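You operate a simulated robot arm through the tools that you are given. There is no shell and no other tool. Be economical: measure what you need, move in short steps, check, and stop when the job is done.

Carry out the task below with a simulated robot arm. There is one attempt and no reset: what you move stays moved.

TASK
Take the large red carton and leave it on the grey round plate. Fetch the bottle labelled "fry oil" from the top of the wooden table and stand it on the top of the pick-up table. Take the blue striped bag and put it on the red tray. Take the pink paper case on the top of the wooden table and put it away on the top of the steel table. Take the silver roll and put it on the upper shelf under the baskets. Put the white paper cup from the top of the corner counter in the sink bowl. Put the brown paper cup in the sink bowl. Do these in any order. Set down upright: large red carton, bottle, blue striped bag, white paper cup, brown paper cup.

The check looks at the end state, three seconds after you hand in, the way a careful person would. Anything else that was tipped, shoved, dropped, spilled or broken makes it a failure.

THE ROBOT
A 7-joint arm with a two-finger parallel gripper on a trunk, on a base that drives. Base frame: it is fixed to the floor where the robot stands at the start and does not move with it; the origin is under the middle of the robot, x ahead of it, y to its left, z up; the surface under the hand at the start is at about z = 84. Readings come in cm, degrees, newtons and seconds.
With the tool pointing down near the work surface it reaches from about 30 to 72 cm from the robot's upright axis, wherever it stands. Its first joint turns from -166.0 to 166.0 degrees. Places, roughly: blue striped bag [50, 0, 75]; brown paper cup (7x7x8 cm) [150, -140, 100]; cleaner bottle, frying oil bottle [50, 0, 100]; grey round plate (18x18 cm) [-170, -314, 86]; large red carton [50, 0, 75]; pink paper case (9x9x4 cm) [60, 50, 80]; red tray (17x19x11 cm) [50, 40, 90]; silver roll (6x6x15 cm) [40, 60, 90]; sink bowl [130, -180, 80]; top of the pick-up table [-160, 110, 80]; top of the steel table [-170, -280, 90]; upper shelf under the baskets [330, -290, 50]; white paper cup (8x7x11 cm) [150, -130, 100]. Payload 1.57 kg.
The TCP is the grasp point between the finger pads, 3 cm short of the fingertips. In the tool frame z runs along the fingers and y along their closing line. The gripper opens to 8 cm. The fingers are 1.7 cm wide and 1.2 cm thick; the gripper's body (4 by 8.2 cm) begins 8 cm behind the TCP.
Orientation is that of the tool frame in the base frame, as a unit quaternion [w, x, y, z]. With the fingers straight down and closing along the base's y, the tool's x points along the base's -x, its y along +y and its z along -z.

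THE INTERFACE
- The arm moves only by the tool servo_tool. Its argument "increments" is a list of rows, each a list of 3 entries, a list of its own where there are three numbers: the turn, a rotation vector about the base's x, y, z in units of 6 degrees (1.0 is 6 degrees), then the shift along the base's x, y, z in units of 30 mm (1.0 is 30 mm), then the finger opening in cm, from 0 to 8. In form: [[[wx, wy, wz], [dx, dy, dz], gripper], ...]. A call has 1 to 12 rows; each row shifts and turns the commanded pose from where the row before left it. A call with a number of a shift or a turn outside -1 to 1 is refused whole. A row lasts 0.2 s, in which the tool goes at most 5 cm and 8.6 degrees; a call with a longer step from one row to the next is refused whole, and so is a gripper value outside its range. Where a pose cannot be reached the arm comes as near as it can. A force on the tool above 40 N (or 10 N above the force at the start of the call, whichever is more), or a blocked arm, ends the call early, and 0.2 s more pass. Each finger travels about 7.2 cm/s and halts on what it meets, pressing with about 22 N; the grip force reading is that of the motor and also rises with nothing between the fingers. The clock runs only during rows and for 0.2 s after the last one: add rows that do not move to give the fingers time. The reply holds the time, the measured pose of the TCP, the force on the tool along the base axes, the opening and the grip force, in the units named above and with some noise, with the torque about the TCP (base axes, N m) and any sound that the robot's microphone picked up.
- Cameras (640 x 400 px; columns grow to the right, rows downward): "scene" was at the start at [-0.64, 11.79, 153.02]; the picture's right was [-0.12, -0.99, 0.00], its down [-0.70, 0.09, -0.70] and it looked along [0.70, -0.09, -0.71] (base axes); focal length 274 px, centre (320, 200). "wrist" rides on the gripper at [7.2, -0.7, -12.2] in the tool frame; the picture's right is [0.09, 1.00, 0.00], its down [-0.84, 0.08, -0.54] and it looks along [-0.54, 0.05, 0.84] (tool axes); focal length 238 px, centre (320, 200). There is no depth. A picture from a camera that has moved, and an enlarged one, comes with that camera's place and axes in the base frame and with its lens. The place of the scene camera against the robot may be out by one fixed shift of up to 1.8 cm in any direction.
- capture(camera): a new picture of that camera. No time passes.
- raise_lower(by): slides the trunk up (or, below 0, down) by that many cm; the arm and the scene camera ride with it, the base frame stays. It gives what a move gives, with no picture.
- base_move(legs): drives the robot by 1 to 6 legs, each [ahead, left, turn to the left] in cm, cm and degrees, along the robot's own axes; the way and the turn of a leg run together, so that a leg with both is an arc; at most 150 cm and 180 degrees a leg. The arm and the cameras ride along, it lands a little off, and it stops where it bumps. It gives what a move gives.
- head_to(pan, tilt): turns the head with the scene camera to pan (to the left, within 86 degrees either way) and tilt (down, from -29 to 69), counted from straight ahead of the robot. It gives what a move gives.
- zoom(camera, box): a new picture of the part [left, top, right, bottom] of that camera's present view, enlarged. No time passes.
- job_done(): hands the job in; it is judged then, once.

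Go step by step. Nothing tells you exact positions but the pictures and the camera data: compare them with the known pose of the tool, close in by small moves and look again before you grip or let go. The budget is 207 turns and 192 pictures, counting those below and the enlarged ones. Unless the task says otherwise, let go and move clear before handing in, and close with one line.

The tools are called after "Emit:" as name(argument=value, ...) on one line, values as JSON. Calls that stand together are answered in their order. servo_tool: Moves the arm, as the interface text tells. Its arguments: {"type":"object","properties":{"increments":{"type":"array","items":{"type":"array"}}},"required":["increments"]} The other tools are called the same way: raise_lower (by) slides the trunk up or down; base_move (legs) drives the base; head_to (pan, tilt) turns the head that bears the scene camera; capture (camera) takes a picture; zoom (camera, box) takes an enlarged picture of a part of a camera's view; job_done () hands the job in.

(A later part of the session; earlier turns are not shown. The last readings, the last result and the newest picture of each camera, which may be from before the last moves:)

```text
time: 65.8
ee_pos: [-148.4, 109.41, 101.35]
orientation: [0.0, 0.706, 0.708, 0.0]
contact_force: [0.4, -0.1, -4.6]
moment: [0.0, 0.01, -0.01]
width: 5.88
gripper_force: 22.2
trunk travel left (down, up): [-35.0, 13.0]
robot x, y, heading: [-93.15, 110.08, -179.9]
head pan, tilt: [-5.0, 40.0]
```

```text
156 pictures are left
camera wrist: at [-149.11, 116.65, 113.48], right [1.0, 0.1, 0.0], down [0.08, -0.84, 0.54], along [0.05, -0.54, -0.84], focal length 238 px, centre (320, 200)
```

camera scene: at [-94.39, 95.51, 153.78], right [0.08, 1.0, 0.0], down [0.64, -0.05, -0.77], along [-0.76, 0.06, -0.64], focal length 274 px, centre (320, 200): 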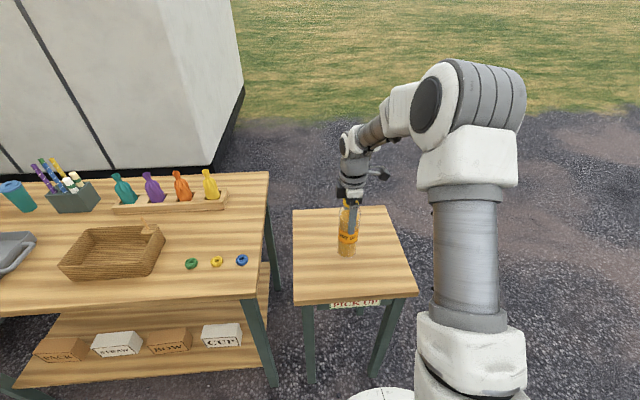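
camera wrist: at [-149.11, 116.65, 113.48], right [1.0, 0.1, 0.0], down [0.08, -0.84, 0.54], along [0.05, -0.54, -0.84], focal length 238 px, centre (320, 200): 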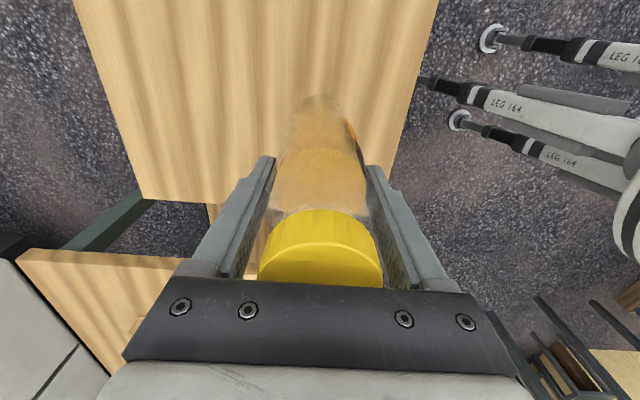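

Bottle is above the table's middle. Lowering in stages until contact.

Emit:
servo_tool(increments=[[[0, 0, 0], [0, 0, -0.6], 3], [[0, 0, 0], [0, 0, -0.6], 3], [[0, 0, 0], [0, 0, -0.3], 3], [[0, 0, 0], [0, 0, -0.15], 3], [[0, 0, 0], [0, 0, 0], 3]])

Emit:
zoom(camera="scene", box=[280, 170, 430, 320])

```text
time: 67.0
ee_pos: [-148.37, 109.42, 96.55]
orientation: [0.0, 0.706, 0.709, 0.0]
contact_force: [0.0, 0.6, -5.4]
moment: [-0.01, -0.01, 0.03]
width: 5.87
gripper_force: 22.0
trunk travel left (down, up): [-35.0, 13.0]
robot x, y, heading: [-93.48, 110.18, -179.8]
head pan, tilt: [-5.0, 40.0]
```

```text
2.67 times, centred on (355, 245) of scene
camera zoom: at [-94.38, 95.51, 153.78], right [0.08, 1.0, 0.0], down [0.64, -0.05, -0.77], along [-0.76, 0.06, -0.64], focal length 731 px, centre (227, 80)
```

zoom: 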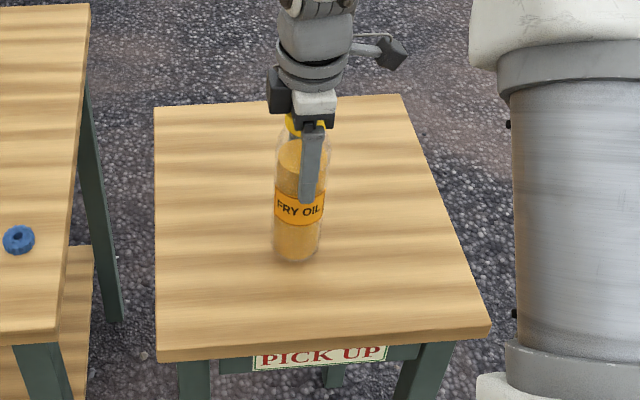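

Emit:
servo_tool(increments=[[[0, 0, 0], [0, 0, -0.2], 3], [[0, 0, 0], [0, 0, -0.2], 3], [[0, 0, 0], [0, 0, -0.1], 3], [[0, 0, 0], [0, 0, 0], 3]])

Emit:
servo_tool(increments=[[[0, 0, 0], [0, 0, -0.1], 3], [[0, 0, 0], [0, 0, -0.1], 3]])

```text
time: 68.0
ee_pos: [-148.36, 109.44, 95.13]
orientation: [0.001, 0.706, 0.708, -0.001]
contact_force: [0.4, 0.5, -5.1]
moment: [0.01, -0.01, 0.01]
width: 5.88
gripper_force: 21.5
trunk travel left (down, up): [-35.0, 13.0]
robot x, y, heading: [-93.08, 110.05, -180.0]
head pan, tilt: [-5.0, 40.0]
```

```text
time: 68.6
ee_pos: [-148.2, 109.49, 94.76]
orientation: [-0.001, 0.706, 0.708, -0.001]
contact_force: [4.3, 0.8, 22.6]
moment: [0.03, -0.62, 0.21]
width: 5.83
gripper_force: 21.8
trunk travel left (down, up): [-35.0, 13.0]
robot x, y, heading: [-93.13, 110.11, -179.9]
head pan, tilt: [-5.0, 40.0]
```

Contact. Ease up a hair, open, and rise.

Emit:
servo_tool(increments=[[[0, 0, 0], [0, 0, 0.08], 3], [[0, 0, 0], [0, 0, 0], 6.6], [[0, 0, 0], [0, 0, 0], 8], [[0, 0, 0], [0, 0, 0], 8], [[0, 0, 0], [0, 0, 0.5], 8], [[0, 0, 0], [0, 0, 0.8], 8], [[0, 0, 0], [0, 0, 1], 8], [[0, 0, 0], [0, 0, 1], 8], [[0, 0, 0], [0, 0, 1], 8], [[0, 0, 0], [0, 0, 1], 8], [[0, 0, 0], [0, 0, 1], 8]])

Emit:
zoom(camera="scene", box=[280, 120, 430, 320])

```text
time: 71.0
ee_pos: [-148.27, 109.48, 113.62]
orientation: [0.001, 0.705, 0.709, 0.0]
contact_force: [0.0, 0.2, 0.0]
moment: [-0.03, -0.03, 0.02]
width: 7.99
gripper_force: 0.0
trunk travel left (down, up): [-35.0, 13.0]
robot x, y, heading: [-93.2, 109.79, -179.8]
head pan, tilt: [-5.0, 40.0]
```

```text
2.00 times, centred on (355, 220) of scene
camera zoom: at [-94.34, 95.51, 153.78], right [0.08, 1.0, 0.0], down [0.64, -0.05, -0.77], along [-0.76, 0.06, -0.64], focal length 548 px, centre (250, 160)
```

zoom: 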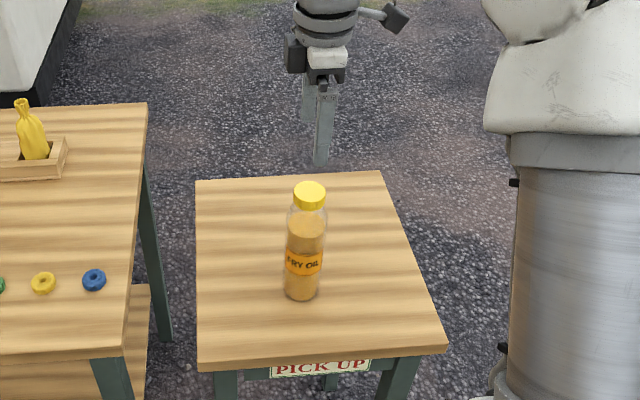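

Bottle placed. Drawing the arm in and driving back toward the wooden table, surveying on the way facing -y.

Emit:
servo_tool(increments=[[[0, 0, 0], [0.9, 0, 0.4], 8], [[0, 0, 0], [0.9, 0, 0.4], 8], [[0, 0, 0], [0.9, 0, 0.4], 8], [[0, 0, 0], [0.9, 0, 0.4], 8]])

Emit:
base_move(legs=[[-64, 0, 0], [0, 0, 90], [110, 0, 0]])

Emit:
head_to(pan=-40, tilt=20)

Emit:
capture(camera="scene")

Emit:
head_to(pan=40, tilt=20)

Emit:
capture(camera="scene")

```text
time: 72.0
ee_pos: [-137.41, 109.54, 118.29]
orientation: [0.001, 0.706, 0.709, -0.001]
contact_force: [-0.1, -0.8, 0.5]
moment: [0.03, -0.01, 0.03]
width: 7.98
gripper_force: 0.2
trunk travel left (down, up): [-35.0, 13.0]
robot x, y, heading: [-93.4, 109.99, -179.7]
head pan, tilt: [-5.0, 40.0]
```

```text
time: 88.6
ee_pos: [-34.67, -41.11, 118.36]
orientation: [0.001, 0.017, 1.0, 0.0]
contact_force: [-0.1, 0.3, 0.4]
moment: [-0.01, 0.02, -0.03]
width: 8.01
gripper_force: 0.0
trunk travel left (down, up): [-35.0, 13.0]
robot x, y, heading: [-32.94, 3.29, -92.3]
head pan, tilt: [-5.0, 40.0]
```

```text
time: 89.6
ee_pos: [-34.75, -41.13, 118.26]
orientation: [0.0, 0.018, 1.0, 0.0]
contact_force: [-0.2, 0.3, 0.5]
moment: [0.01, -0.02, 0.01]
width: 7.98
gripper_force: 0.0
trunk travel left (down, up): [-35.0, 13.0]
robot x, y, heading: [-33.27, 2.89, -92.1]
head pan, tilt: [-40.0, 20.0]
```

```text
153 pictures are left
camera scene: at [-25.89, 2.37, 156.92], right [-0.74, 0.67, 0.0], down [0.23, 0.25, -0.94], along [-0.63, -0.7, -0.34], focal length 274 px, centre (320, 200)
```

scene: 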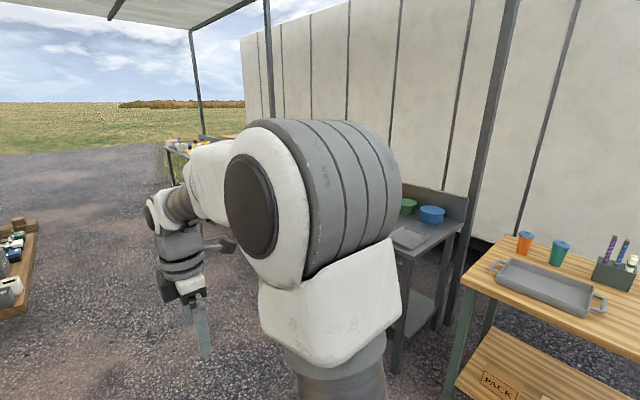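

```text
time: 91.1
ee_pos: [-34.74, -41.23, 118.19]
orientation: [-0.001, 0.019, 1.0, 0.0]
contact_force: [0.1, -0.1, -0.7]
moment: [0.02, -0.01, 0.01]
width: 7.99
gripper_force: 0.1
trunk travel left (down, up): [-35.0, 13.0]
robot x, y, heading: [-33.3, 3.08, -92.3]
head pan, tilt: [40.0, 20.0]
```

```text
152 pictures are left
camera scene: at [-13.94, 1.92, 156.92], right [-0.79, -0.61, 0.0], down [-0.21, 0.27, -0.94], along [0.58, -0.74, -0.34], focal length 274 px, centre (320, 200)
```

scene: 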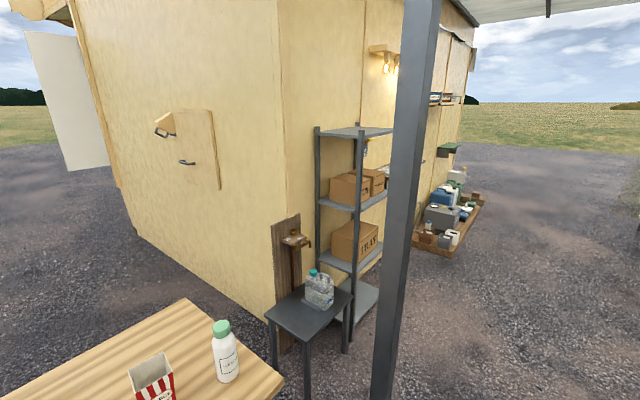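

The yellow stall stands to the front-right, its inside presumably holding the sink and shelves. Now back to the wooden table for the carton.

Emit:
base_move(legs=[[0, 0, 92], [33, 0, 0]])

Emit:
head_to(pan=-7, tilt=45)

Emit:
capture(camera="scene")

Emit:
capture(camera="wrist")

```text
time: 99.1
ee_pos: [43.52, 3.92, 118.24]
orientation: [0.0, 0.711, -0.703, 0.0]
contact_force: [-0.4, 0.2, -0.5]
moment: [-0.01, 0.02, 0.0]
width: 8.0
gripper_force: 0.0
trunk travel left (down, up): [-35.0, 13.0]
robot x, y, heading: [-0.72, 2.82, 0.5]
head pan, tilt: [40.0, 20.0]
```

```text
time: 100.2
ee_pos: [43.65, 3.93, 118.39]
orientation: [0.001, 0.711, -0.703, 0.0]
contact_force: [0.7, 0.3, -0.2]
moment: [0.02, -0.01, -0.02]
width: 8.01
gripper_force: 0.0
trunk travel left (down, up): [-35.0, 13.0]
robot x, y, heading: [-0.43, 3.38, 0.5]
head pan, tilt: [-7.0, 45.0]
```

```text
151 pictures are left
camera scene: at [-1.36, 15.09, 153.06], right [-0.11, -0.99, 0.0], down [-0.7, 0.08, -0.71], along [0.7, -0.08, -0.71], focal length 274 px, centre (320, 200)
```

scene: 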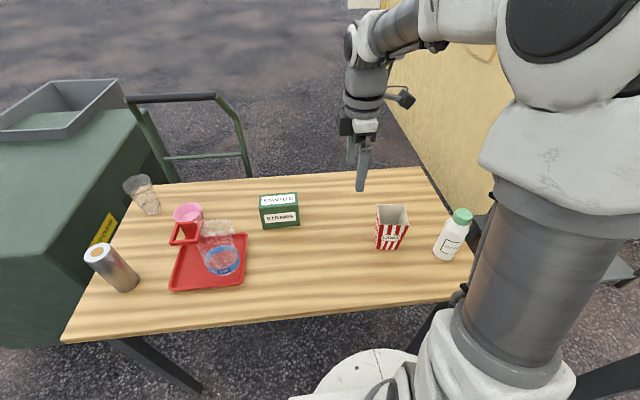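

```text
150 pictures are left
camera wrist: at [44.27, -3.31, 130.42], right [-0.99, -0.1, 0.0], down [-0.09, 0.84, 0.54], along [-0.06, 0.54, -0.84], focal length 238 px, centre (320, 200)
```

wrist: 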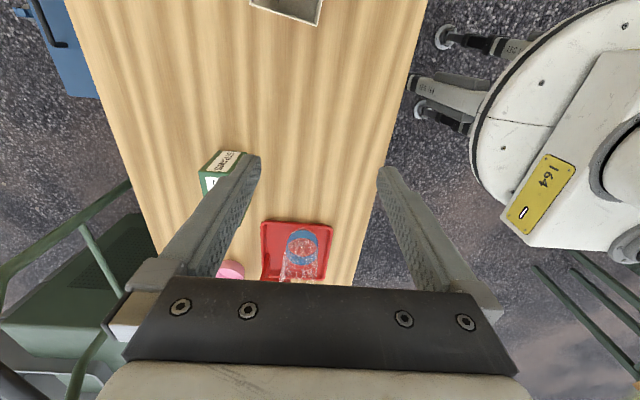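

Emit:
servo_tool(increments=[[[0, 0, 0], [0.2, -0.9, 0], 8], [[0, 0, 0], [0.2, -0.9, 0], 8], [[0, 0, 0], [0.2, -0.9, 0], 8], [[0, 0, 0], [0.2, -0.9, 0], 8], [[0, 0, 0], [0.2, -0.9, 0], 8], [[0, 0, 0], [0.2, -0.8, 0], 8], [[0, 0, 0], [0, 0, 0], 8]])

Emit:
capture(camera="wrist")

```text
time: 101.8
ee_pos: [47.21, -12.01, 118.41]
orientation: [0.001, 0.711, -0.703, 0.0]
contact_force: [-0.2, -0.6, 0.5]
moment: [0.01, -0.01, -0.02]
width: 7.99
gripper_force: 0.1
trunk travel left (down, up): [-35.0, 13.0]
robot x, y, heading: [-0.82, 3.22, 0.4]
head pan, tilt: [-7.0, 45.0]
```

```text
149 pictures are left
camera wrist: at [47.79, -19.28, 130.6], right [-0.99, -0.1, 0.0], down [-0.09, 0.84, 0.54], along [-0.06, 0.54, -0.84], focal length 238 px, centre (320, 200)
```

wrist: 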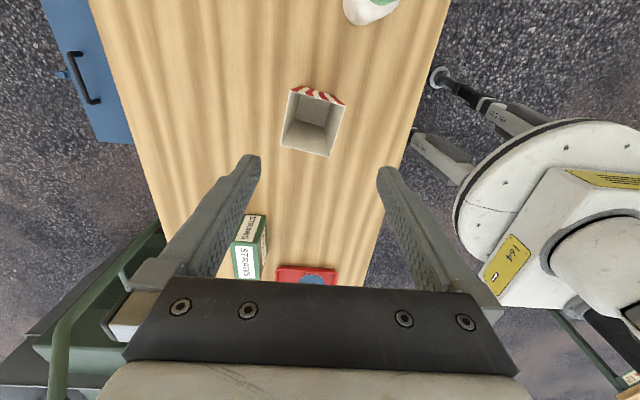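

Emit:
zoom(camera="wrist", box=[260, 70, 370, 170])

```text
4.00 times, centred on (315, 120) of wrist
camera zoom: at [47.79, -19.28, 130.6], right [-0.99, -0.1, 0.0], down [-0.09, 0.84, 0.54], along [-0.06, 0.54, -0.84], focal length 953 px, centre (340, 520)
```

zoom: 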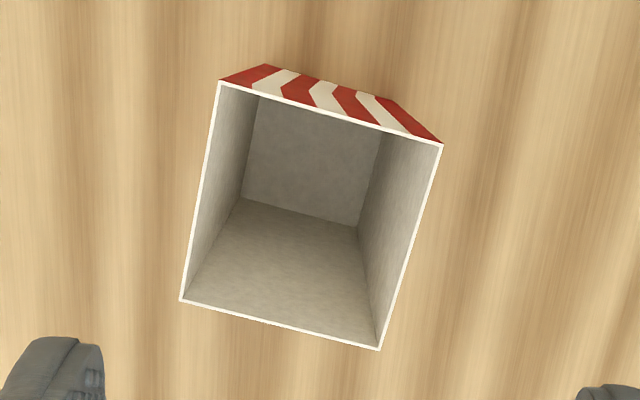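

The carton rim is ~7.6 cm square, centre ≈ (47.9, -9.8), turned about -9°. Too wide to straddle safely, so I'll pinch its near wall at about (44.2, -9.2).

Emit:
servo_tool(increments=[[[0, 0, -0.8], [-0.5, 0.47, -0.7], 4], [[0, 0, -0.8], [-0.5, 0.47, -0.7], 4], [[0, 0, 0], [0, 0, -0.7], 4], [[0, 0, 0], [0, 0, -0.7], 4], [[0, 0, 0], [0, 0, 0], 4]])

Emit:
capture(camera="wrist")

```text
time: 103.0
ee_pos: [44.2, -9.24, 109.91]
orientation: [0.0, -0.65, 0.76, 0.0]
contact_force: [0.9, 0.2, 0.6]
moment: [0.01, -0.02, -0.02]
width: 3.97
gripper_force: 0.1
trunk travel left (down, up): [-35.0, 13.0]
robot x, y, heading: [-0.47, 3.35, 0.4]
head pan, tilt: [-7.0, 45.0]
```

```text
147 pictures are left
camera wrist: at [43.59, -16.44, 122.03], right [-1.0, 0.07, 0.0], down [0.06, 0.84, 0.54], along [0.04, 0.54, -0.84], focal length 238 px, centre (320, 200)
```

wrist: 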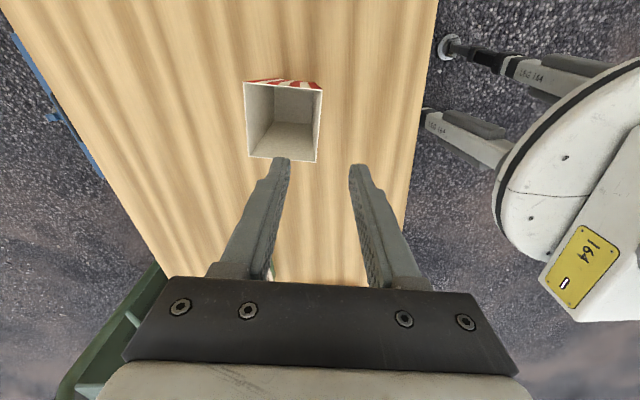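

Aligned with the near wall. Descend to rim level, check.

Emit:
servo_tool(increments=[[[0, 0, 0], [0, 0, -0.8], 4], [[0, 0, 0], [0, 0, -0.8], 4], [[0, 0, 0], [0, 0, -0.8], 4], [[0, 0, 0], [0, 0, -0.8], 4], [[0, 0, 0], [0, 0, 0], 4]])

Emit:
capture(camera="wrist")

Emit:
zoom(camera="scene", box=[340, 150, 460, 270])

```text
time: 104.2
ee_pos: [44.08, -9.16, 100.25]
orientation: [0.0, -0.65, 0.76, -0.001]
contact_force: [-0.3, 0.6, -0.3]
moment: [0.02, 0.02, 0.02]
width: 4.01
gripper_force: 0.2
trunk travel left (down, up): [-35.0, 13.0]
robot x, y, heading: [-0.8, 3.07, 0.5]
head pan, tilt: [-7.0, 45.0]
```

```text
146 pictures are left
camera wrist: at [43.55, -16.41, 112.42], right [-1.0, 0.07, 0.0], down [0.05, 0.84, 0.54], along [0.04, 0.54, -0.84], focal length 238 px, centre (320, 200)
```

wrist: 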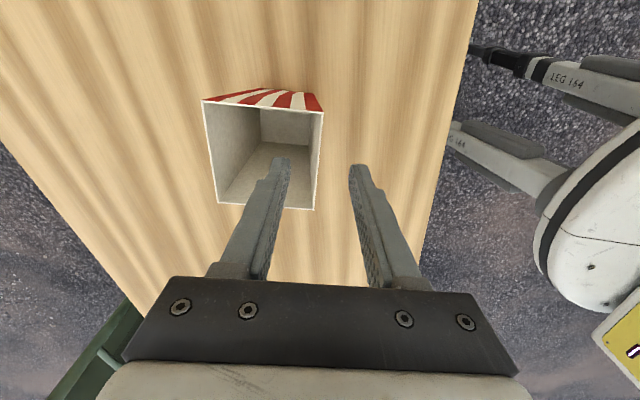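

```text
3.33 times, centred on (400, 210) of scene
camera zoom: at [-1.35, 15.07, 153.05], right [-0.11, -0.99, 0.0], down [-0.7, 0.08, -0.71], along [0.7, -0.08, -0.71], focal length 914 px, centre (53, 167)
```

zoom: 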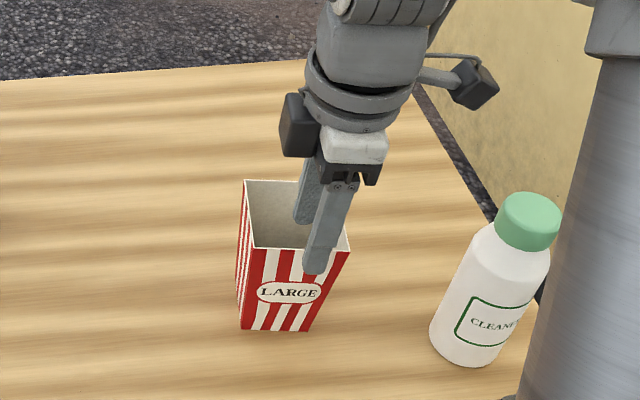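

Emit:
servo_tool(increments=[[[0, 0, 0], [0, 0, -0.7], 4], [[0, 0, 0], [0, 0, -0.7], 4], [[0, 0, 0], [0, 0, -0.2], 4], [[0, 0, 0], [0, 0, 0], 3], [[0, 0, 0], [0, 0, 0], 1], [[0, 0, 0], [0, 0, 0], 0], [[0, 0, 0], [0, 0, 0], 0], [[0, 0, 0], [0, 0, 0], 0]])

Emit:
servo_tool(increments=[[[0, 0, 0], [0, 0, 0.2], 0], [[0, 0, 0], [0, 0, 0.4], 0], [[0, 0, 0], [0, 0, 0.6], 0], [[0, 0, 0], [0, 0, 0.8], 0], [[0, 0, 0], [0, 0, 0.8], 0], [[0, 0, 0], [0, 0, 0], 0]])

Emit:
capture(camera="scene")

Emit:
capture(camera="wrist")

```text
time: 106.0
ee_pos: [44.35, -9.23, 95.57]
orientation: [0.001, -0.65, 0.76, 0.0]
contact_force: [2.7, -0.2, 8.6]
moment: [-0.12, -0.85, -0.02]
width: 0.39
gripper_force: 21.9
trunk travel left (down, up): [-35.0, 13.0]
robot x, y, heading: [-0.37, 2.89, 0.5]
head pan, tilt: [-7.0, 45.0]
```

```text
time: 107.4
ee_pos: [44.12, -9.06, 104.04]
orientation: [0.0, -0.649, 0.761, 0.0]
contact_force: [0.5, -0.7, 0.4]
moment: [-0.01, 0.02, -0.01]
width: 0.22
gripper_force: 21.9
trunk travel left (down, up): [-35.0, 13.0]
robot x, y, heading: [-0.88, 3.51, 0.7]
head pan, tilt: [-7.0, 45.0]
```

```text
144 pictures are left
camera scene: at [-1.37, 15.08, 153.05], right [-0.11, -0.99, 0.0], down [-0.7, 0.08, -0.71], along [0.7, -0.08, -0.71], focal length 274 px, centre (320, 200)
```

scene: 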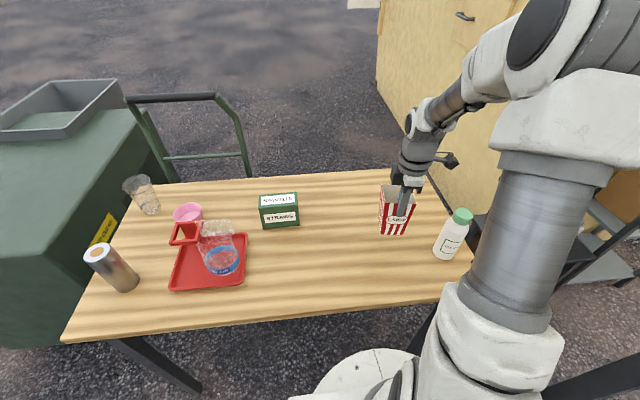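

```text
143 pictures are left
camera wrist: at [43.67, -16.38, 116.08], right [-1.0, 0.07, 0.0], down [0.06, 0.84, 0.54], along [0.03, 0.54, -0.84], focal length 238 px, centre (320, 200)
```

wrist: 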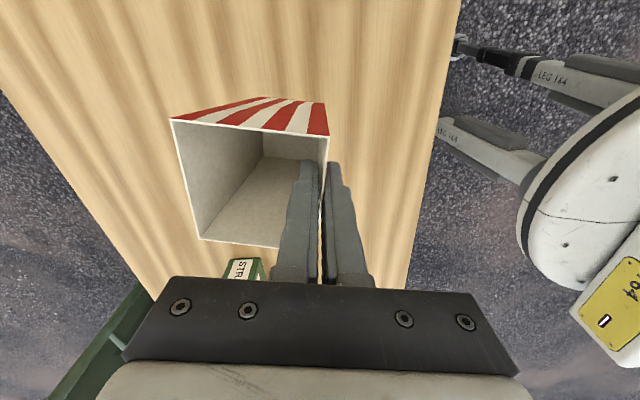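

Carton held. Raise, back off, and drive toward -y to survey the steel tables.

Emit:
servo_tool(increments=[[[0, 0, 0], [0, 0, 1], 0], [[0, 0, 0], [0, 0, 1], 0], [[0, 0, 0], [0, 0, 1], 0], [[0, 0, 0], [0, 0, 1], 0], [[0, 0, 0], [0, 0.5, 0.5], 0], [[0, 0, 0], [0, 1, 0], 0], [[0, 0, 0], [0, 1, 0], 0], [[0, 0, 0], [0, 1, 0], 0]])

Emit:
base_move(legs=[[-50, 0, 0], [0, 0, -90], [120, 0, 0]])

Emit:
head_to(pan=-50, tilt=22)

Emit:
capture(camera="scene")

Emit:
head_to(pan=25, tilt=20)

Emit:
capture(camera="scene")

```text
time: 109.2
ee_pos: [44.33, 1.3, 117.56]
orientation: [0.0, -0.649, 0.761, 0.0]
contact_force: [0.1, -0.3, 0.3]
moment: [-0.01, 0.0, 0.02]
width: 0.21
gripper_force: 22.3
trunk travel left (down, up): [-35.0, 13.0]
robot x, y, heading: [-0.82, 3.5, 0.6]
head pan, tilt: [-7.0, 45.0]
```

```text
time: 125.8
ee_pos: [-51.25, -160.28, 117.59]
orientation: [0.001, 0.077, 0.997, 0.0]
contact_force: [0.0, -1.0, -0.7]
moment: [0.04, 0.01, -0.02]
width: 0.23
gripper_force: 22.0
trunk travel left (down, up): [-35.0, 13.0]
robot x, y, heading: [-49.83, -115.67, -89.0]
head pan, tilt: [-7.0, 45.0]
```

```text
time: 126.8
ee_pos: [-51.27, -160.4, 117.55]
orientation: [0.001, 0.077, 0.997, 0.0]
contact_force: [-0.2, -0.4, -0.1]
moment: [0.0, 0.0, -0.01]
width: 0.22
gripper_force: 22.2
trunk travel left (down, up): [-35.0, 13.0]
robot x, y, heading: [-49.33, -115.57, -89.2]
head pan, tilt: [-50.0, 22.0]
```

```text
142 pictures are left
camera scene: at [-43.39, -114.6, 156.59], right [-0.65, 0.76, 0.0], down [0.28, 0.25, -0.93], along [-0.7, -0.61, -0.38], focal length 274 px, centre (320, 200)
```

scene: 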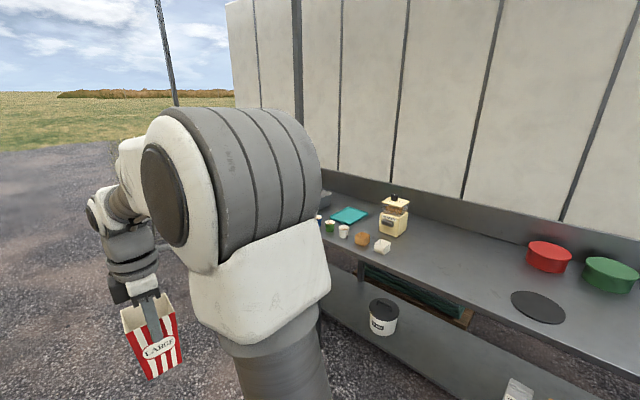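

```text
time: 128.3
ee_pos: [-51.37, -160.51, 117.5]
orientation: [0.0, 0.076, 0.997, 0.0]
contact_force: [-0.2, -0.8, -1.0]
moment: [0.04, -0.03, 0.02]
width: 0.22
gripper_force: 22.0
trunk travel left (down, up): [-35.0, 13.0]
robot x, y, heading: [-49.54, -115.44, -89.4]
head pan, tilt: [25.0, 20.0]
```

```text
141 pictures are left
camera scene: at [-32.33, -116.91, 156.92], right [-0.9, -0.43, 0.0], down [-0.15, 0.31, -0.94], along [0.41, -0.85, -0.34], focal length 274 px, centre (320, 200)
```

scene: 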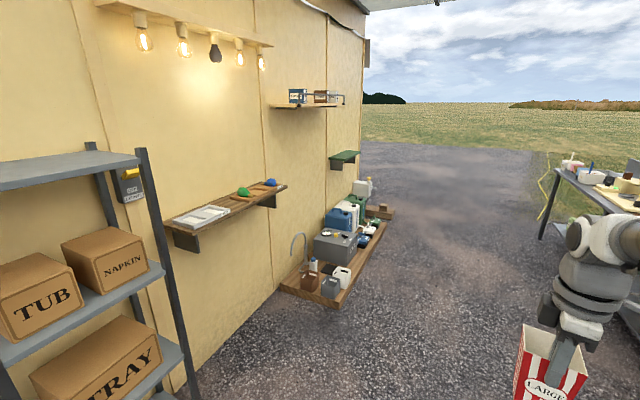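

The steel counter runs along x≈-150 toward -y. Driving further to see its far end.

Emit:
base_move(legs=[[110, 0, 0], [0, 0, -90]])

Emit:
head_to(pan=55, tilt=22)

Emit:
capture(camera="scene")

Emit:
head_to(pan=5, tilt=28)

Emit:
capture(camera="scene")

```text
time: 141.0
ee_pos: [-93.22, -222.02, 117.56]
orientation: [0.001, 0.77, 0.638, 0.0]
contact_force: [-0.5, 0.0, 0.1]
moment: [-0.01, -0.04, 0.02]
width: 0.22
gripper_force: 22.4
trunk travel left (down, up): [-35.0, 13.0]
robot x, y, heading: [-48.86, -225.39, 179.1]
head pan, tilt: [25.0, 20.0]
```

```text
time: 141.9
ee_pos: [-93.13, -221.94, 117.5]
orientation: [0.0, 0.77, 0.638, 0.0]
contact_force: [-0.3, 0.7, -0.9]
moment: [0.03, 0.0, 0.01]
width: 0.22
gripper_force: 21.9
trunk travel left (down, up): [-35.0, 13.0]
robot x, y, heading: [-48.34, -225.62, 178.9]
head pan, tilt: [55.0, 22.0]
```

```text
140 pictures are left
camera scene: at [-46.7, -248.05, 156.6], right [-0.81, 0.59, 0.0], down [0.22, 0.3, -0.93], along [-0.55, -0.75, -0.37], focal length 274 px, centre (320, 200)
```

scene: 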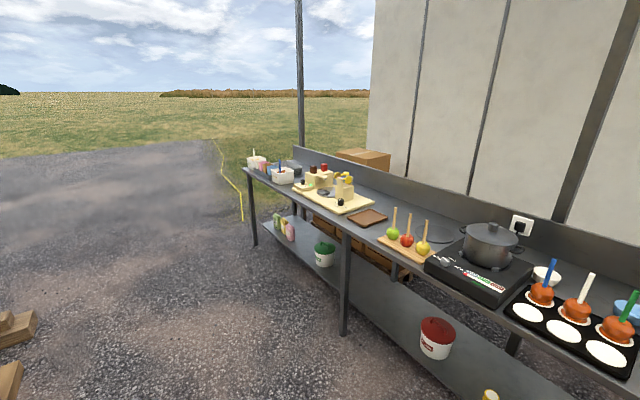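

```text
time: 143.1
ee_pos: [-93.14, -221.91, 117.46]
orientation: [0.001, 0.769, 0.639, 0.0]
contact_force: [0.3, -0.8, -0.8]
moment: [-0.05, 0.03, 0.02]
width: 0.24
gripper_force: 21.8
trunk travel left (down, up): [-35.0, 13.0]
robot x, y, heading: [-48.61, -225.39, 178.7]
head pan, tilt: [5.0, 28.0]
```

```text
139 pictures are left
camera scene: at [-50.34, -241.19, 155.63], right [-0.07, 1.0, 0.0], down [0.47, 0.03, -0.88], along [-0.88, -0.06, -0.47], focal length 274 px, centre (320, 200)
```

scene: 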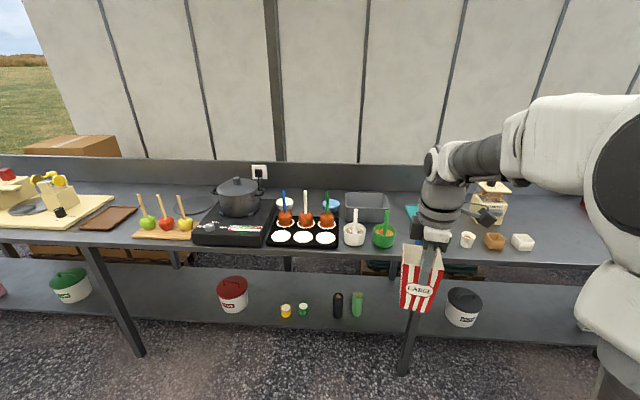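

Emit:
zoom(camera="scene", box=[80, 160, 300, 270])

```text
2.91 times, centred on (190, 215) of scene
camera zoom: at [-50.34, -241.19, 155.63], right [-0.07, 1.0, 0.0], down [0.47, 0.03, -0.88], along [-0.88, -0.06, -0.47], focal length 798 px, centre (698, 156)
```

zoom: 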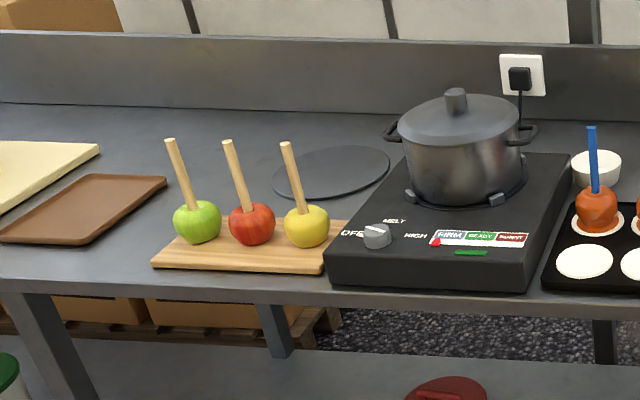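

That flat grey disc behind the apples, ≈(-170, -315, 86), matches the plate. Raising the trunk for clearance over the sticks and driving alongside.

Emit:
raise_lower(by=9)

Emit:
base_move(legs=[[0, 90, 1], [38, 0, 0]])

Emit:
head_to(pan=-5, tilt=38)

Emit:
capture(camera="scene")

Emit:
capture(camera="wrist")

```text
time: 144.4
ee_pos: [-93.19, -221.97, 126.53]
orientation: [0.0, 0.769, 0.639, 0.0]
contact_force: [-0.7, -0.6, -0.8]
moment: [0.0, -0.04, 0.03]
width: 0.24
gripper_force: 22.3
trunk travel left (down, up): [-44.0, 4.0]
robot x, y, heading: [-47.89, -225.3, 178.9]
head pan, tilt: [5.0, 28.0]
```

```text
time: 154.1
ee_pos: [-132.47, -312.71, 126.57]
orientation: [0.001, 0.763, 0.647, 0.0]
contact_force: [-0.2, -0.6, 0.3]
moment: [0.01, -0.01, 0.01]
width: 0.22
gripper_force: 22.1
trunk travel left (down, up): [-44.0, 4.0]
robot x, y, heading: [-87.6, -314.75, -179.8]
head pan, tilt: [5.0, 28.0]
```

```text
time: 154.8
ee_pos: [-132.51, -312.71, 126.5]
orientation: [0.0, 0.763, 0.646, 0.0]
contact_force: [0.3, 0.6, -0.9]
moment: [0.04, 0.01, 0.0]
width: 0.24
gripper_force: 21.9
trunk travel left (down, up): [-44.0, 4.0]
robot x, y, heading: [-87.76, -315.12, -179.8]
head pan, tilt: [-5.0, 38.0]
```

```text
137 pictures are left
camera scene: at [-88.92, -329.47, 163.08], right [0.08, 1.0, 0.0], down [0.61, -0.05, -0.79], along [-0.79, 0.07, -0.62], focal length 274 px, centre (320, 200)
```

scene: 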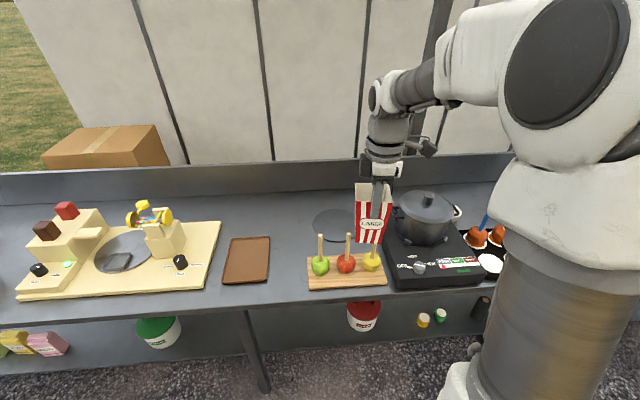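

```text
136 pictures are left
camera wrist: at [-132.03, -305.53, 138.61], right [1.0, -0.07, 0.0], down [-0.06, -0.84, 0.54], along [-0.04, -0.54, -0.84], focal length 238 px, centre (320, 200)
```

wrist: 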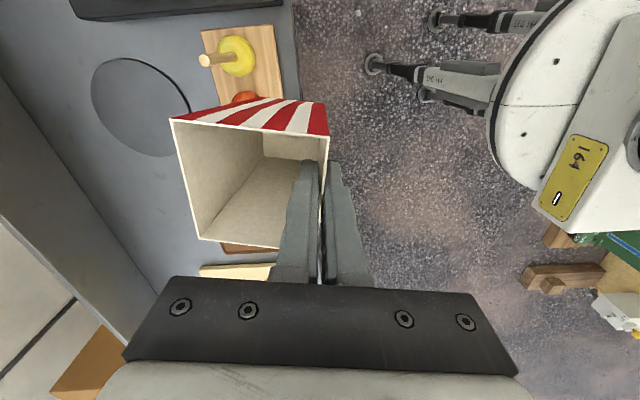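

Plate centre from the wrist view ≈ (-170.3, -313.3); the carton's centre sits about (-3.8, +1.5) off the grip. Driving 14 cm closer, then extending over the plate.

Emit:
base_move(legs=[[14, 0, 0]])

Emit:
servo_tool(increments=[[[0, 0, 0], [-0.9, -0.1, 0], 0], [[0, 0, 0], [-0.9, -0.1, 0], 0], [[0, 0, 0], [-0.9, -0.1, 0], 0], [[0, 0, 0], [-0.9, -0.1, 0], 0], [[0, 0, 0], [-0.9, -0.1, 0], 0], [[0, 0, 0], [-0.9, -0.1, 0], 0], [[0, 0, 0], [-0.9, -0.1, 0], 0], [[0, 0, 0], [0, 0, 0], 0]])

Emit:
capture(camera="scene")

Emit:
capture(camera="wrist")

```text
time: 156.4
ee_pos: [-146.41, -312.64, 126.35]
orientation: [-0.001, 0.764, 0.645, -0.001]
contact_force: [-0.1, 0.0, -0.4]
moment: [-0.02, -0.02, -0.01]
width: 0.22
gripper_force: 22.0
trunk travel left (down, up): [-44.0, 4.0]
robot x, y, heading: [-101.52, -315.06, 180.0]
head pan, tilt: [-5.0, 38.0]
```

```text
time: 158.2
ee_pos: [-165.24, -314.63, 126.4]
orientation: [0.0, 0.764, 0.645, 0.0]
contact_force: [0.2, 1.0, -0.9]
moment: [0.02, -0.05, 0.0]
width: 0.22
gripper_force: 21.7
trunk travel left (down, up): [-44.0, 4.0]
robot x, y, heading: [-101.87, -315.01, 180.2]
head pan, tilt: [-5.0, 38.0]
```

```text
135 pictures are left
camera scene: at [-102.89, -329.48, 163.08], right [0.09, 1.0, 0.0], down [0.61, -0.05, -0.79], along [-0.78, 0.07, -0.62], focal length 274 px, centre (320, 200)
```

scene: 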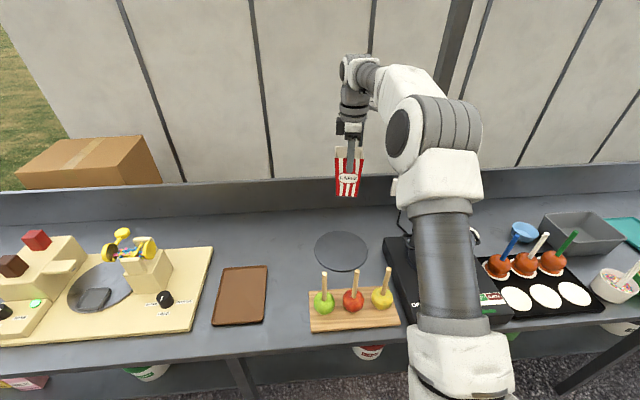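

```text
134 pictures are left
camera wrist: at [-164.8, -307.49, 138.53], right [1.0, -0.08, 0.0], down [-0.06, -0.84, 0.54], along [-0.04, -0.54, -0.84], focal length 238 px, centre (320, 200)
```

wrist: 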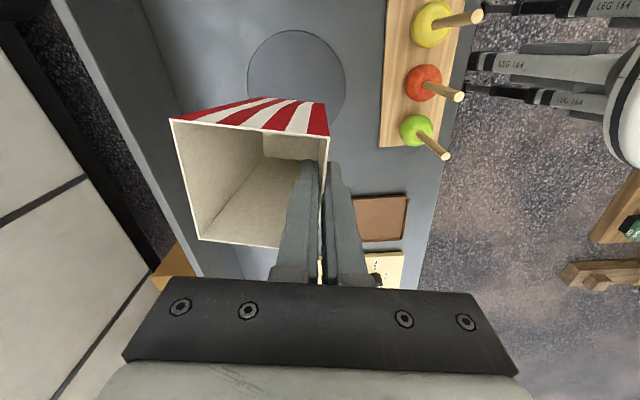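

Emit:
servo_tool(increments=[[[0, 0, 0], [-0.33, -0.13, -0.5], 0], [[0, 0, 0], [0, 0, -0.9], 0], [[0, 0, 0], [0, 0, -0.9], 0], [[0, 0, 0], [0, 0, -0.9], 0], [[0, 0, 0], [0, 0, -0.9], 0], [[0, 0, 0], [0, 0, -0.9], 0], [[0, 0, 0], [0, 0, -0.9], 0], [[0, 0, 0], [0, 0, -0.9], 0], [[0, 0, 0], [0, 0, 0], 0]])

Emit:
capture(camera="wrist")

Emit:
zoom(camera="scene", box=[260, 140, 440, 340])

```text
time: 160.2
ee_pos: [-166.25, -315.01, 106.18]
orientation: [0.0, 0.764, 0.645, 0.001]
contact_force: [0.2, 0.5, -0.6]
moment: [-0.01, -0.02, 0.0]
width: 0.21
gripper_force: 21.8
trunk travel left (down, up): [-44.0, 4.0]
robot x, y, heading: [-101.55, -314.96, 179.8]
head pan, tilt: [-5.0, 38.0]
```

```text
133 pictures are left
camera wrist: at [-165.76, -307.89, 118.23], right [1.0, -0.08, 0.0], down [-0.06, -0.84, 0.54], along [-0.04, -0.54, -0.84], focal length 238 px, centre (320, 200)
```

wrist: 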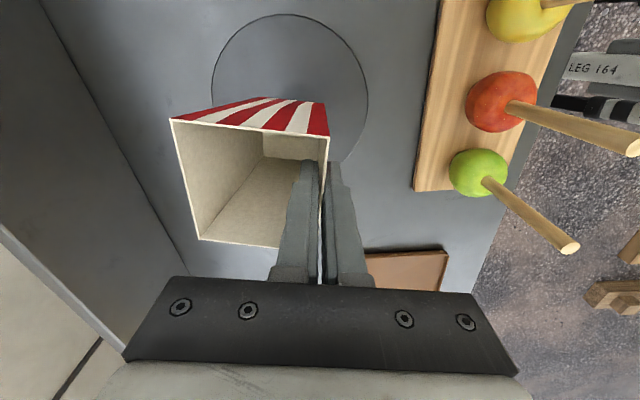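

```text
2.00 times, centred on (350, 240) of scene
camera zoom: at [-102.89, -329.48, 163.08], right [0.09, 1.0, 0.0], down [0.61, -0.05, -0.79], along [-0.78, 0.07, -0.62], focal length 548 px, centre (260, 120)
```

zoom: 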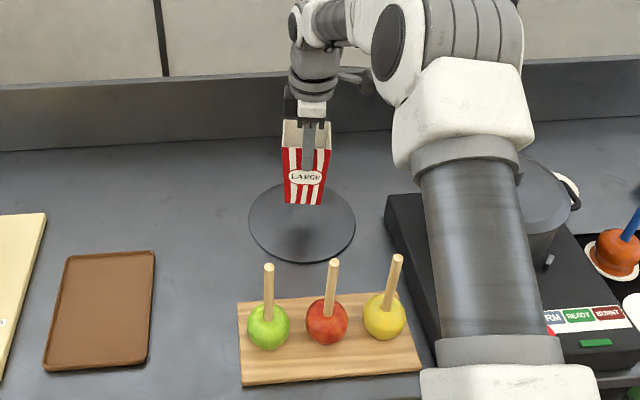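

The carton is over the plate's centre. Lowering gently.

Emit:
servo_tool(increments=[[[0, 0, 0], [0, 0, -0.8], 0], [[0, 0, 0], [0, 0, -0.8], 0], [[0, 0, 0], [0, 0, -0.5], 0], [[0, 0, 0], [0, 0, -0.2], 0], [[0, 0, 0], [0, 0, 0], 0]])

Emit:
zoom(camera="scene", box=[260, 140, 440, 340])

```text
time: 161.4
ee_pos: [-166.26, -315.06, 99.11]
orientation: [0.0, 0.764, 0.645, -0.001]
contact_force: [-0.7, 0.0, -0.6]
moment: [0.0, 0.0, 0.01]
width: 0.24
gripper_force: 22.6
trunk travel left (down, up): [-44.0, 4.0]
robot x, y, heading: [-101.63, -314.88, 180.0]
head pan, tilt: [-5.0, 38.0]
```

```text
2.00 times, centred on (350, 240) of scene
camera zoom: at [-102.88, -329.48, 163.08], right [0.09, 1.0, 0.0], down [0.61, -0.05, -0.79], along [-0.79, 0.07, -0.62], focal length 548 px, centre (260, 120)
```

zoom: 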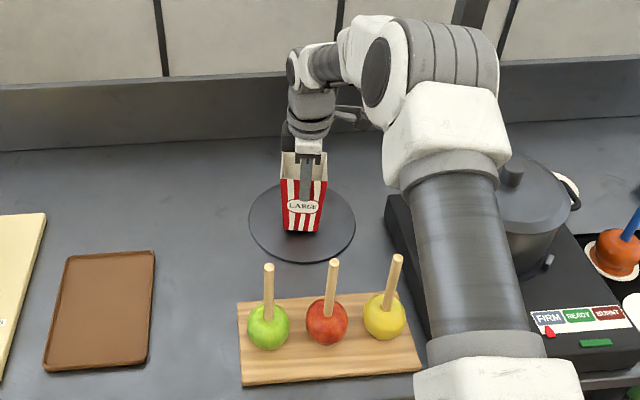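

Emit:
servo_tool(increments=[[[0, 0, 0], [0, 0, -0.15], 0], [[0, 0, 0], [0, 0, -0.1], 0], [[0, 0, 0], [0, 0, 0], 0]])

Emit:
servo_tool(increments=[[[0, 0, 0], [0, 0, -0.12], 0], [[0, 0, 0], [0, 0, 0], 0]])

```text
time: 162.2
ee_pos: [-166.27, -314.97, 98.55]
orientation: [0.0, 0.764, 0.645, 0.0]
contact_force: [0.4, 0.2, 0.3]
moment: [0.01, 0.01, -0.02]
width: 0.25
gripper_force: 22.2
trunk travel left (down, up): [-44.0, 4.0]
robot x, y, heading: [-101.35, -315.26, 179.9]
head pan, tilt: [-5.0, 38.0]
```

```text
time: 162.8
ee_pos: [-166.37, -315.01, 98.35]
orientation: [-0.001, 0.764, 0.645, -0.001]
contact_force: [5.7, -0.8, 18.6]
moment: [0.05, 0.41, 0.03]
width: 0.19
gripper_force: 20.9
trunk travel left (down, up): [-44.0, 4.0]
robot x, y, heading: [-101.69, -314.97, 180.0]
head pan, tilt: [-5.0, 38.0]
```

Emit:
servo_tool(increments=[[[0, 0, 0], [0, 0, 0.08], 0], [[0, 0, 0], [0, 0, 0], 1], [[0, 0, 0], [0, 0, 0], 2.2], [[0, 0, 0], [0, 0, 0], 2.2], [[0, 0, 0], [0, 0, 0.4], 2.2], [[0, 0, 0], [0, 0, 0.7], 2.2], [[0, 0, 0], [0, 0, 1], 2.2], [[0, 0, 0], [0, 0, 1], 2.2], [[0, 0, 0], [0, 0, 1], 2.2], [[0, 0, 0], [0, 0, 1], 2.2], [[0, 0, 0], [0, 0, 1], 2.2]])

Emit:
capture(camera="wrist")

Emit:
zoom(camera="scene", box=[260, 140, 440, 340])

```text
time: 165.2
ee_pos: [-166.07, -315.0, 116.83]
orientation: [0.0, 0.764, 0.645, 0.0]
contact_force: [0.3, 0.0, -0.9]
moment: [0.03, 0.01, 0.0]
width: 2.21
gripper_force: 0.1
trunk travel left (down, up): [-44.0, 4.0]
robot x, y, heading: [-102.03, -315.01, 180.0]
head pan, tilt: [-5.0, 38.0]
```

```text
130 pictures are left
camera wrist: at [-165.67, -307.83, 129.0], right [1.0, -0.08, 0.0], down [-0.06, -0.84, 0.54], along [-0.04, -0.54, -0.84], focal length 238 px, centre (320, 200)
```

wrist: 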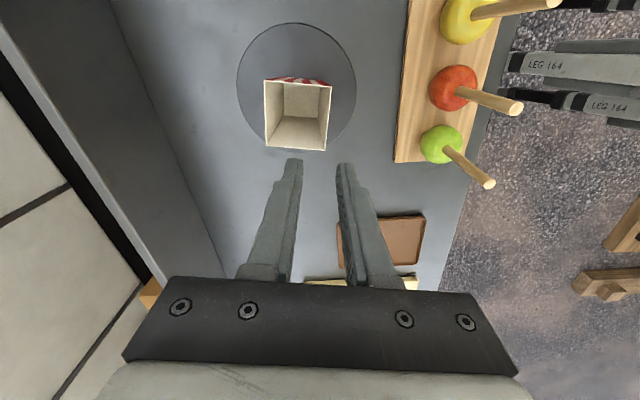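

```text
2.00 times, centred on (350, 240) of scene
camera zoom: at [-102.86, -329.48, 163.08], right [0.09, 1.0, 0.0], down [0.61, -0.05, -0.79], along [-0.79, 0.07, -0.62], focal length 548 px, centre (260, 120)
```

zoom: 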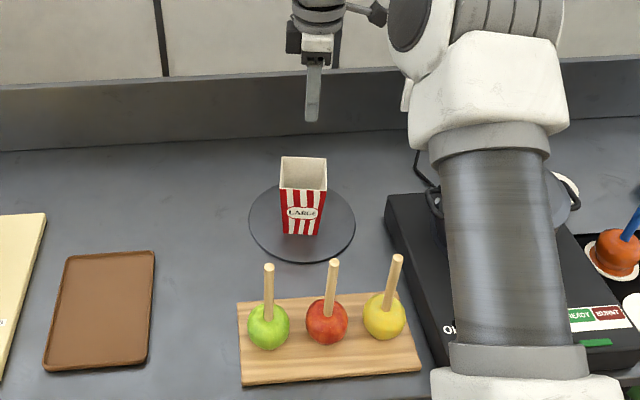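

The carton stands on the plate. Now returning for the pink case: fold the arm, back away, strafe along, and turn to the wooden table.

Emit:
servo_tool(increments=[[[0, 0, 0], [0, 0, 0.5], 5], [[0, 0, 0], [0.9, 0, 0], 8], [[0, 0, 0], [0.9, 0, 0], 8], [[0, 0, 0], [0.9, 0, 0], 8], [[0, 0, 0], [0.9, 0, 0], 8], [[0, 0, 0], [0.9, 0, 0], 8], [[0, 0, 0], [0.9, 0, 0], 8], [[0, 0, 0], [0.9, 0, 0], 8]])

Emit:
base_move(legs=[[-55, 0, 0], [0, -150, 0], [0, -150, 0], [0, -40, 0], [0, 0, -180]])

```text
time: 167.0
ee_pos: [-147.15, -315.07, 118.11]
orientation: [0.0, 0.764, 0.646, 0.0]
contact_force: [0.4, 0.8, -0.1]
moment: [-0.01, -0.03, -0.02]
width: 8.0
gripper_force: 0.1
trunk travel left (down, up): [-44.0, 4.0]
robot x, y, heading: [-101.32, -315.22, 179.9]
head pan, tilt: [-5.0, 38.0]
```

```text
time: 206.3
ee_pos: [-13.25, 24.32, 118.14]
orientation: [-0.001, -0.64, 0.768, 0.0]
contact_force: [0.3, 0.1, -0.2]
moment: [-0.02, -0.01, 0.0]
width: 8.0
gripper_force: 0.1
trunk travel left (down, up): [-44.0, 4.0]
robot x, y, heading: [-58.81, 25.1, -1.0]
head pan, tilt: [-5.0, 38.0]
```

Emit:
base_move(legs=[[0, 25, 1], [57, 0, 0]])

Emit:
head_to(pan=0, tilt=45)

Emit:
capture(camera="scene")

Emit:
capture(camera="wrist")

```text
time: 212.6
ee_pos: [43.4, 50.84, 118.22]
orientation: [0.0, -0.648, 0.762, 0.0]
contact_force: [-0.4, -0.1, 0.6]
moment: [0.03, -0.01, -0.03]
width: 8.01
gripper_force: 0.0
trunk travel left (down, up): [-44.0, 4.0]
robot x, y, heading: [-2.25, 50.15, 0.3]
head pan, tilt: [-5.0, 38.0]
```

```text
time: 213.3
ee_pos: [43.4, 50.82, 118.17]
orientation: [-0.001, -0.647, 0.762, 0.0]
contact_force: [0.5, 0.2, -1.9]
moment: [0.04, -0.02, 0.0]
width: 7.98
gripper_force: 0.1
trunk travel left (down, up): [-44.0, 4.0]
robot x, y, heading: [-2.56, 50.85, 0.3]
head pan, tilt: [0.0, 45.0]
```

```text
128 pictures are left
camera scene: at [-2.95, 63.27, 162.06], right [0.0, -1.0, 0.0], down [-0.71, 0.0, -0.71], along [0.71, 0.0, -0.71], focal length 274 px, centre (320, 200)
```

scene: 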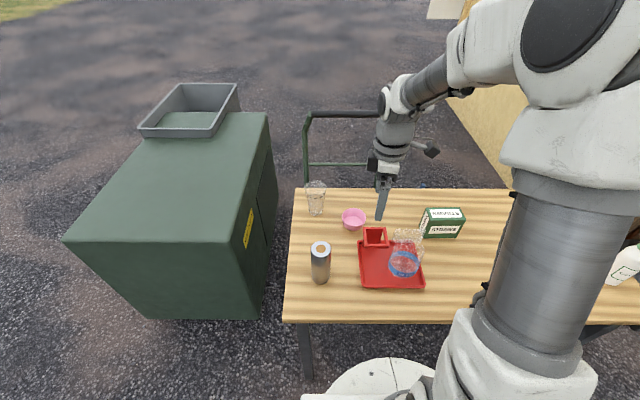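

```text
127 pictures are left
camera wrist: at [42.84, 43.54, 130.24], right [-1.0, 0.07, 0.0], down [0.06, 0.84, 0.54], along [0.04, 0.54, -0.84], focal length 238 px, centre (320, 200)
```

wrist: 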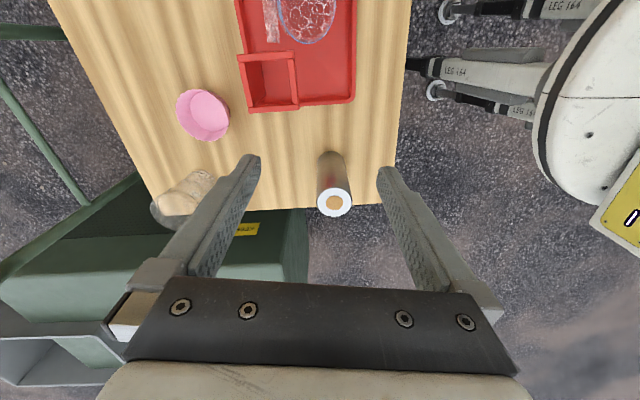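

The pink case's rim is centred near (63.6, 51.6). I'll pinch its -y wall at about (63.6, 47.1), away from the holder and glass; turning the hand back and moving above.

Emit:
servo_tool(increments=[[[0, 0, -1], [0.5, -0.1, -0.2], 4], [[0, 0, -1], [0.5, -0.1, -0.2], 4], [[0, 0, -1], [0.5, -0.1, -0.2], 4], [[0, 0, -1], [0.5, -0.1, -0.2], 4], [[0, 0, -1], [0.5, -0.1, -0.2], 4], [[0, 0, -1], [0.5, -0.1, -0.2], 4], [[0, 0, -1], [0.5, -0.1, -0.2], 4], [[0, 0, -1], [0.5, -0.1, -0.2], 4], [[0, 0, -1], [0.5, -0.1, -0.2], 4], [[0, 0, -1], [0.5, -0.1, -0.2], 4], [[0, 0, -1], [0.5, -0.1, -0.2], 4], [[0, 0, -1], [0.5, -0.1, -0.2], 4]])

Emit:
servo_tool(increments=[[[0, 0, -1], [0.4, 0, -0.4], 4], [[0, 0, -0.35], [0.3, 0, -0.4], 4], [[0, 0, 0], [0, 0, 0], 4]])

Emit:
capture(camera="wrist")

```text
time: 215.9
ee_pos: [61.39, 47.22, 110.95]
orientation: [0.001, -0.075, 0.997, 0.0]
contact_force: [-0.4, 0.0, -0.8]
moment: [0.01, 0.0, 0.0]
width: 3.99
gripper_force: 0.1
trunk travel left (down, up): [-44.0, 4.0]
robot x, y, heading: [-2.22, 50.62, 0.4]
head pan, tilt: [0.0, 45.0]
```

```text
time: 216.7
ee_pos: [63.39, 47.21, 108.65]
orientation: [0.0, -0.005, 1.0, 0.0]
contact_force: [0.6, 0.6, -0.6]
moment: [0.02, -0.03, 0.03]
width: 4.0
gripper_force: 0.0
trunk travel left (down, up): [-44.0, 4.0]
robot x, y, heading: [-2.35, 50.62, 0.2]
head pan, tilt: [0.0, 45.0]
```

```text
126 pictures are left
camera wrist: at [56.21, 46.46, 120.74], right [-0.1, 0.99, 0.0], down [0.84, 0.09, 0.54], along [0.54, 0.06, -0.84], focal length 238 px, centre (320, 200)
```

wrist: 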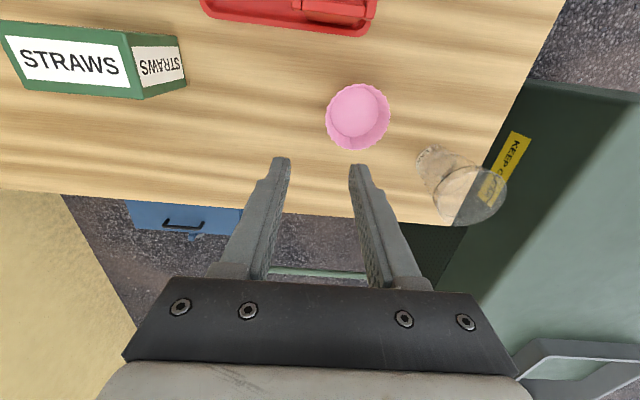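

Emit:
zoom(camera="wrist", box=[260, 60, 440, 200])

```text
2.86 times, centred on (350, 130) of wrist
camera zoom: at [56.21, 46.46, 120.74], right [-0.1, 0.99, 0.0], down [0.84, 0.09, 0.54], along [0.54, 0.06, -0.84], focal length 681 px, centre (234, 400)
```

zoom: 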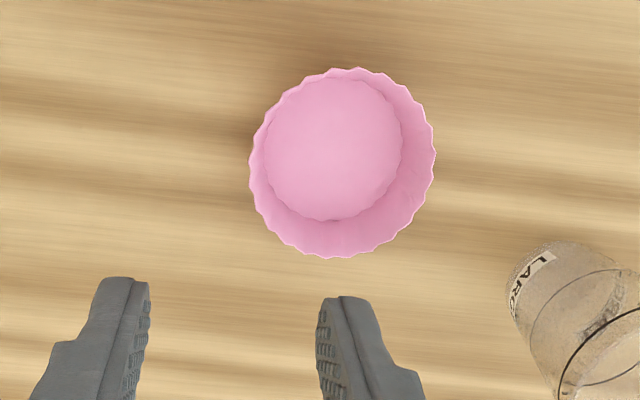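

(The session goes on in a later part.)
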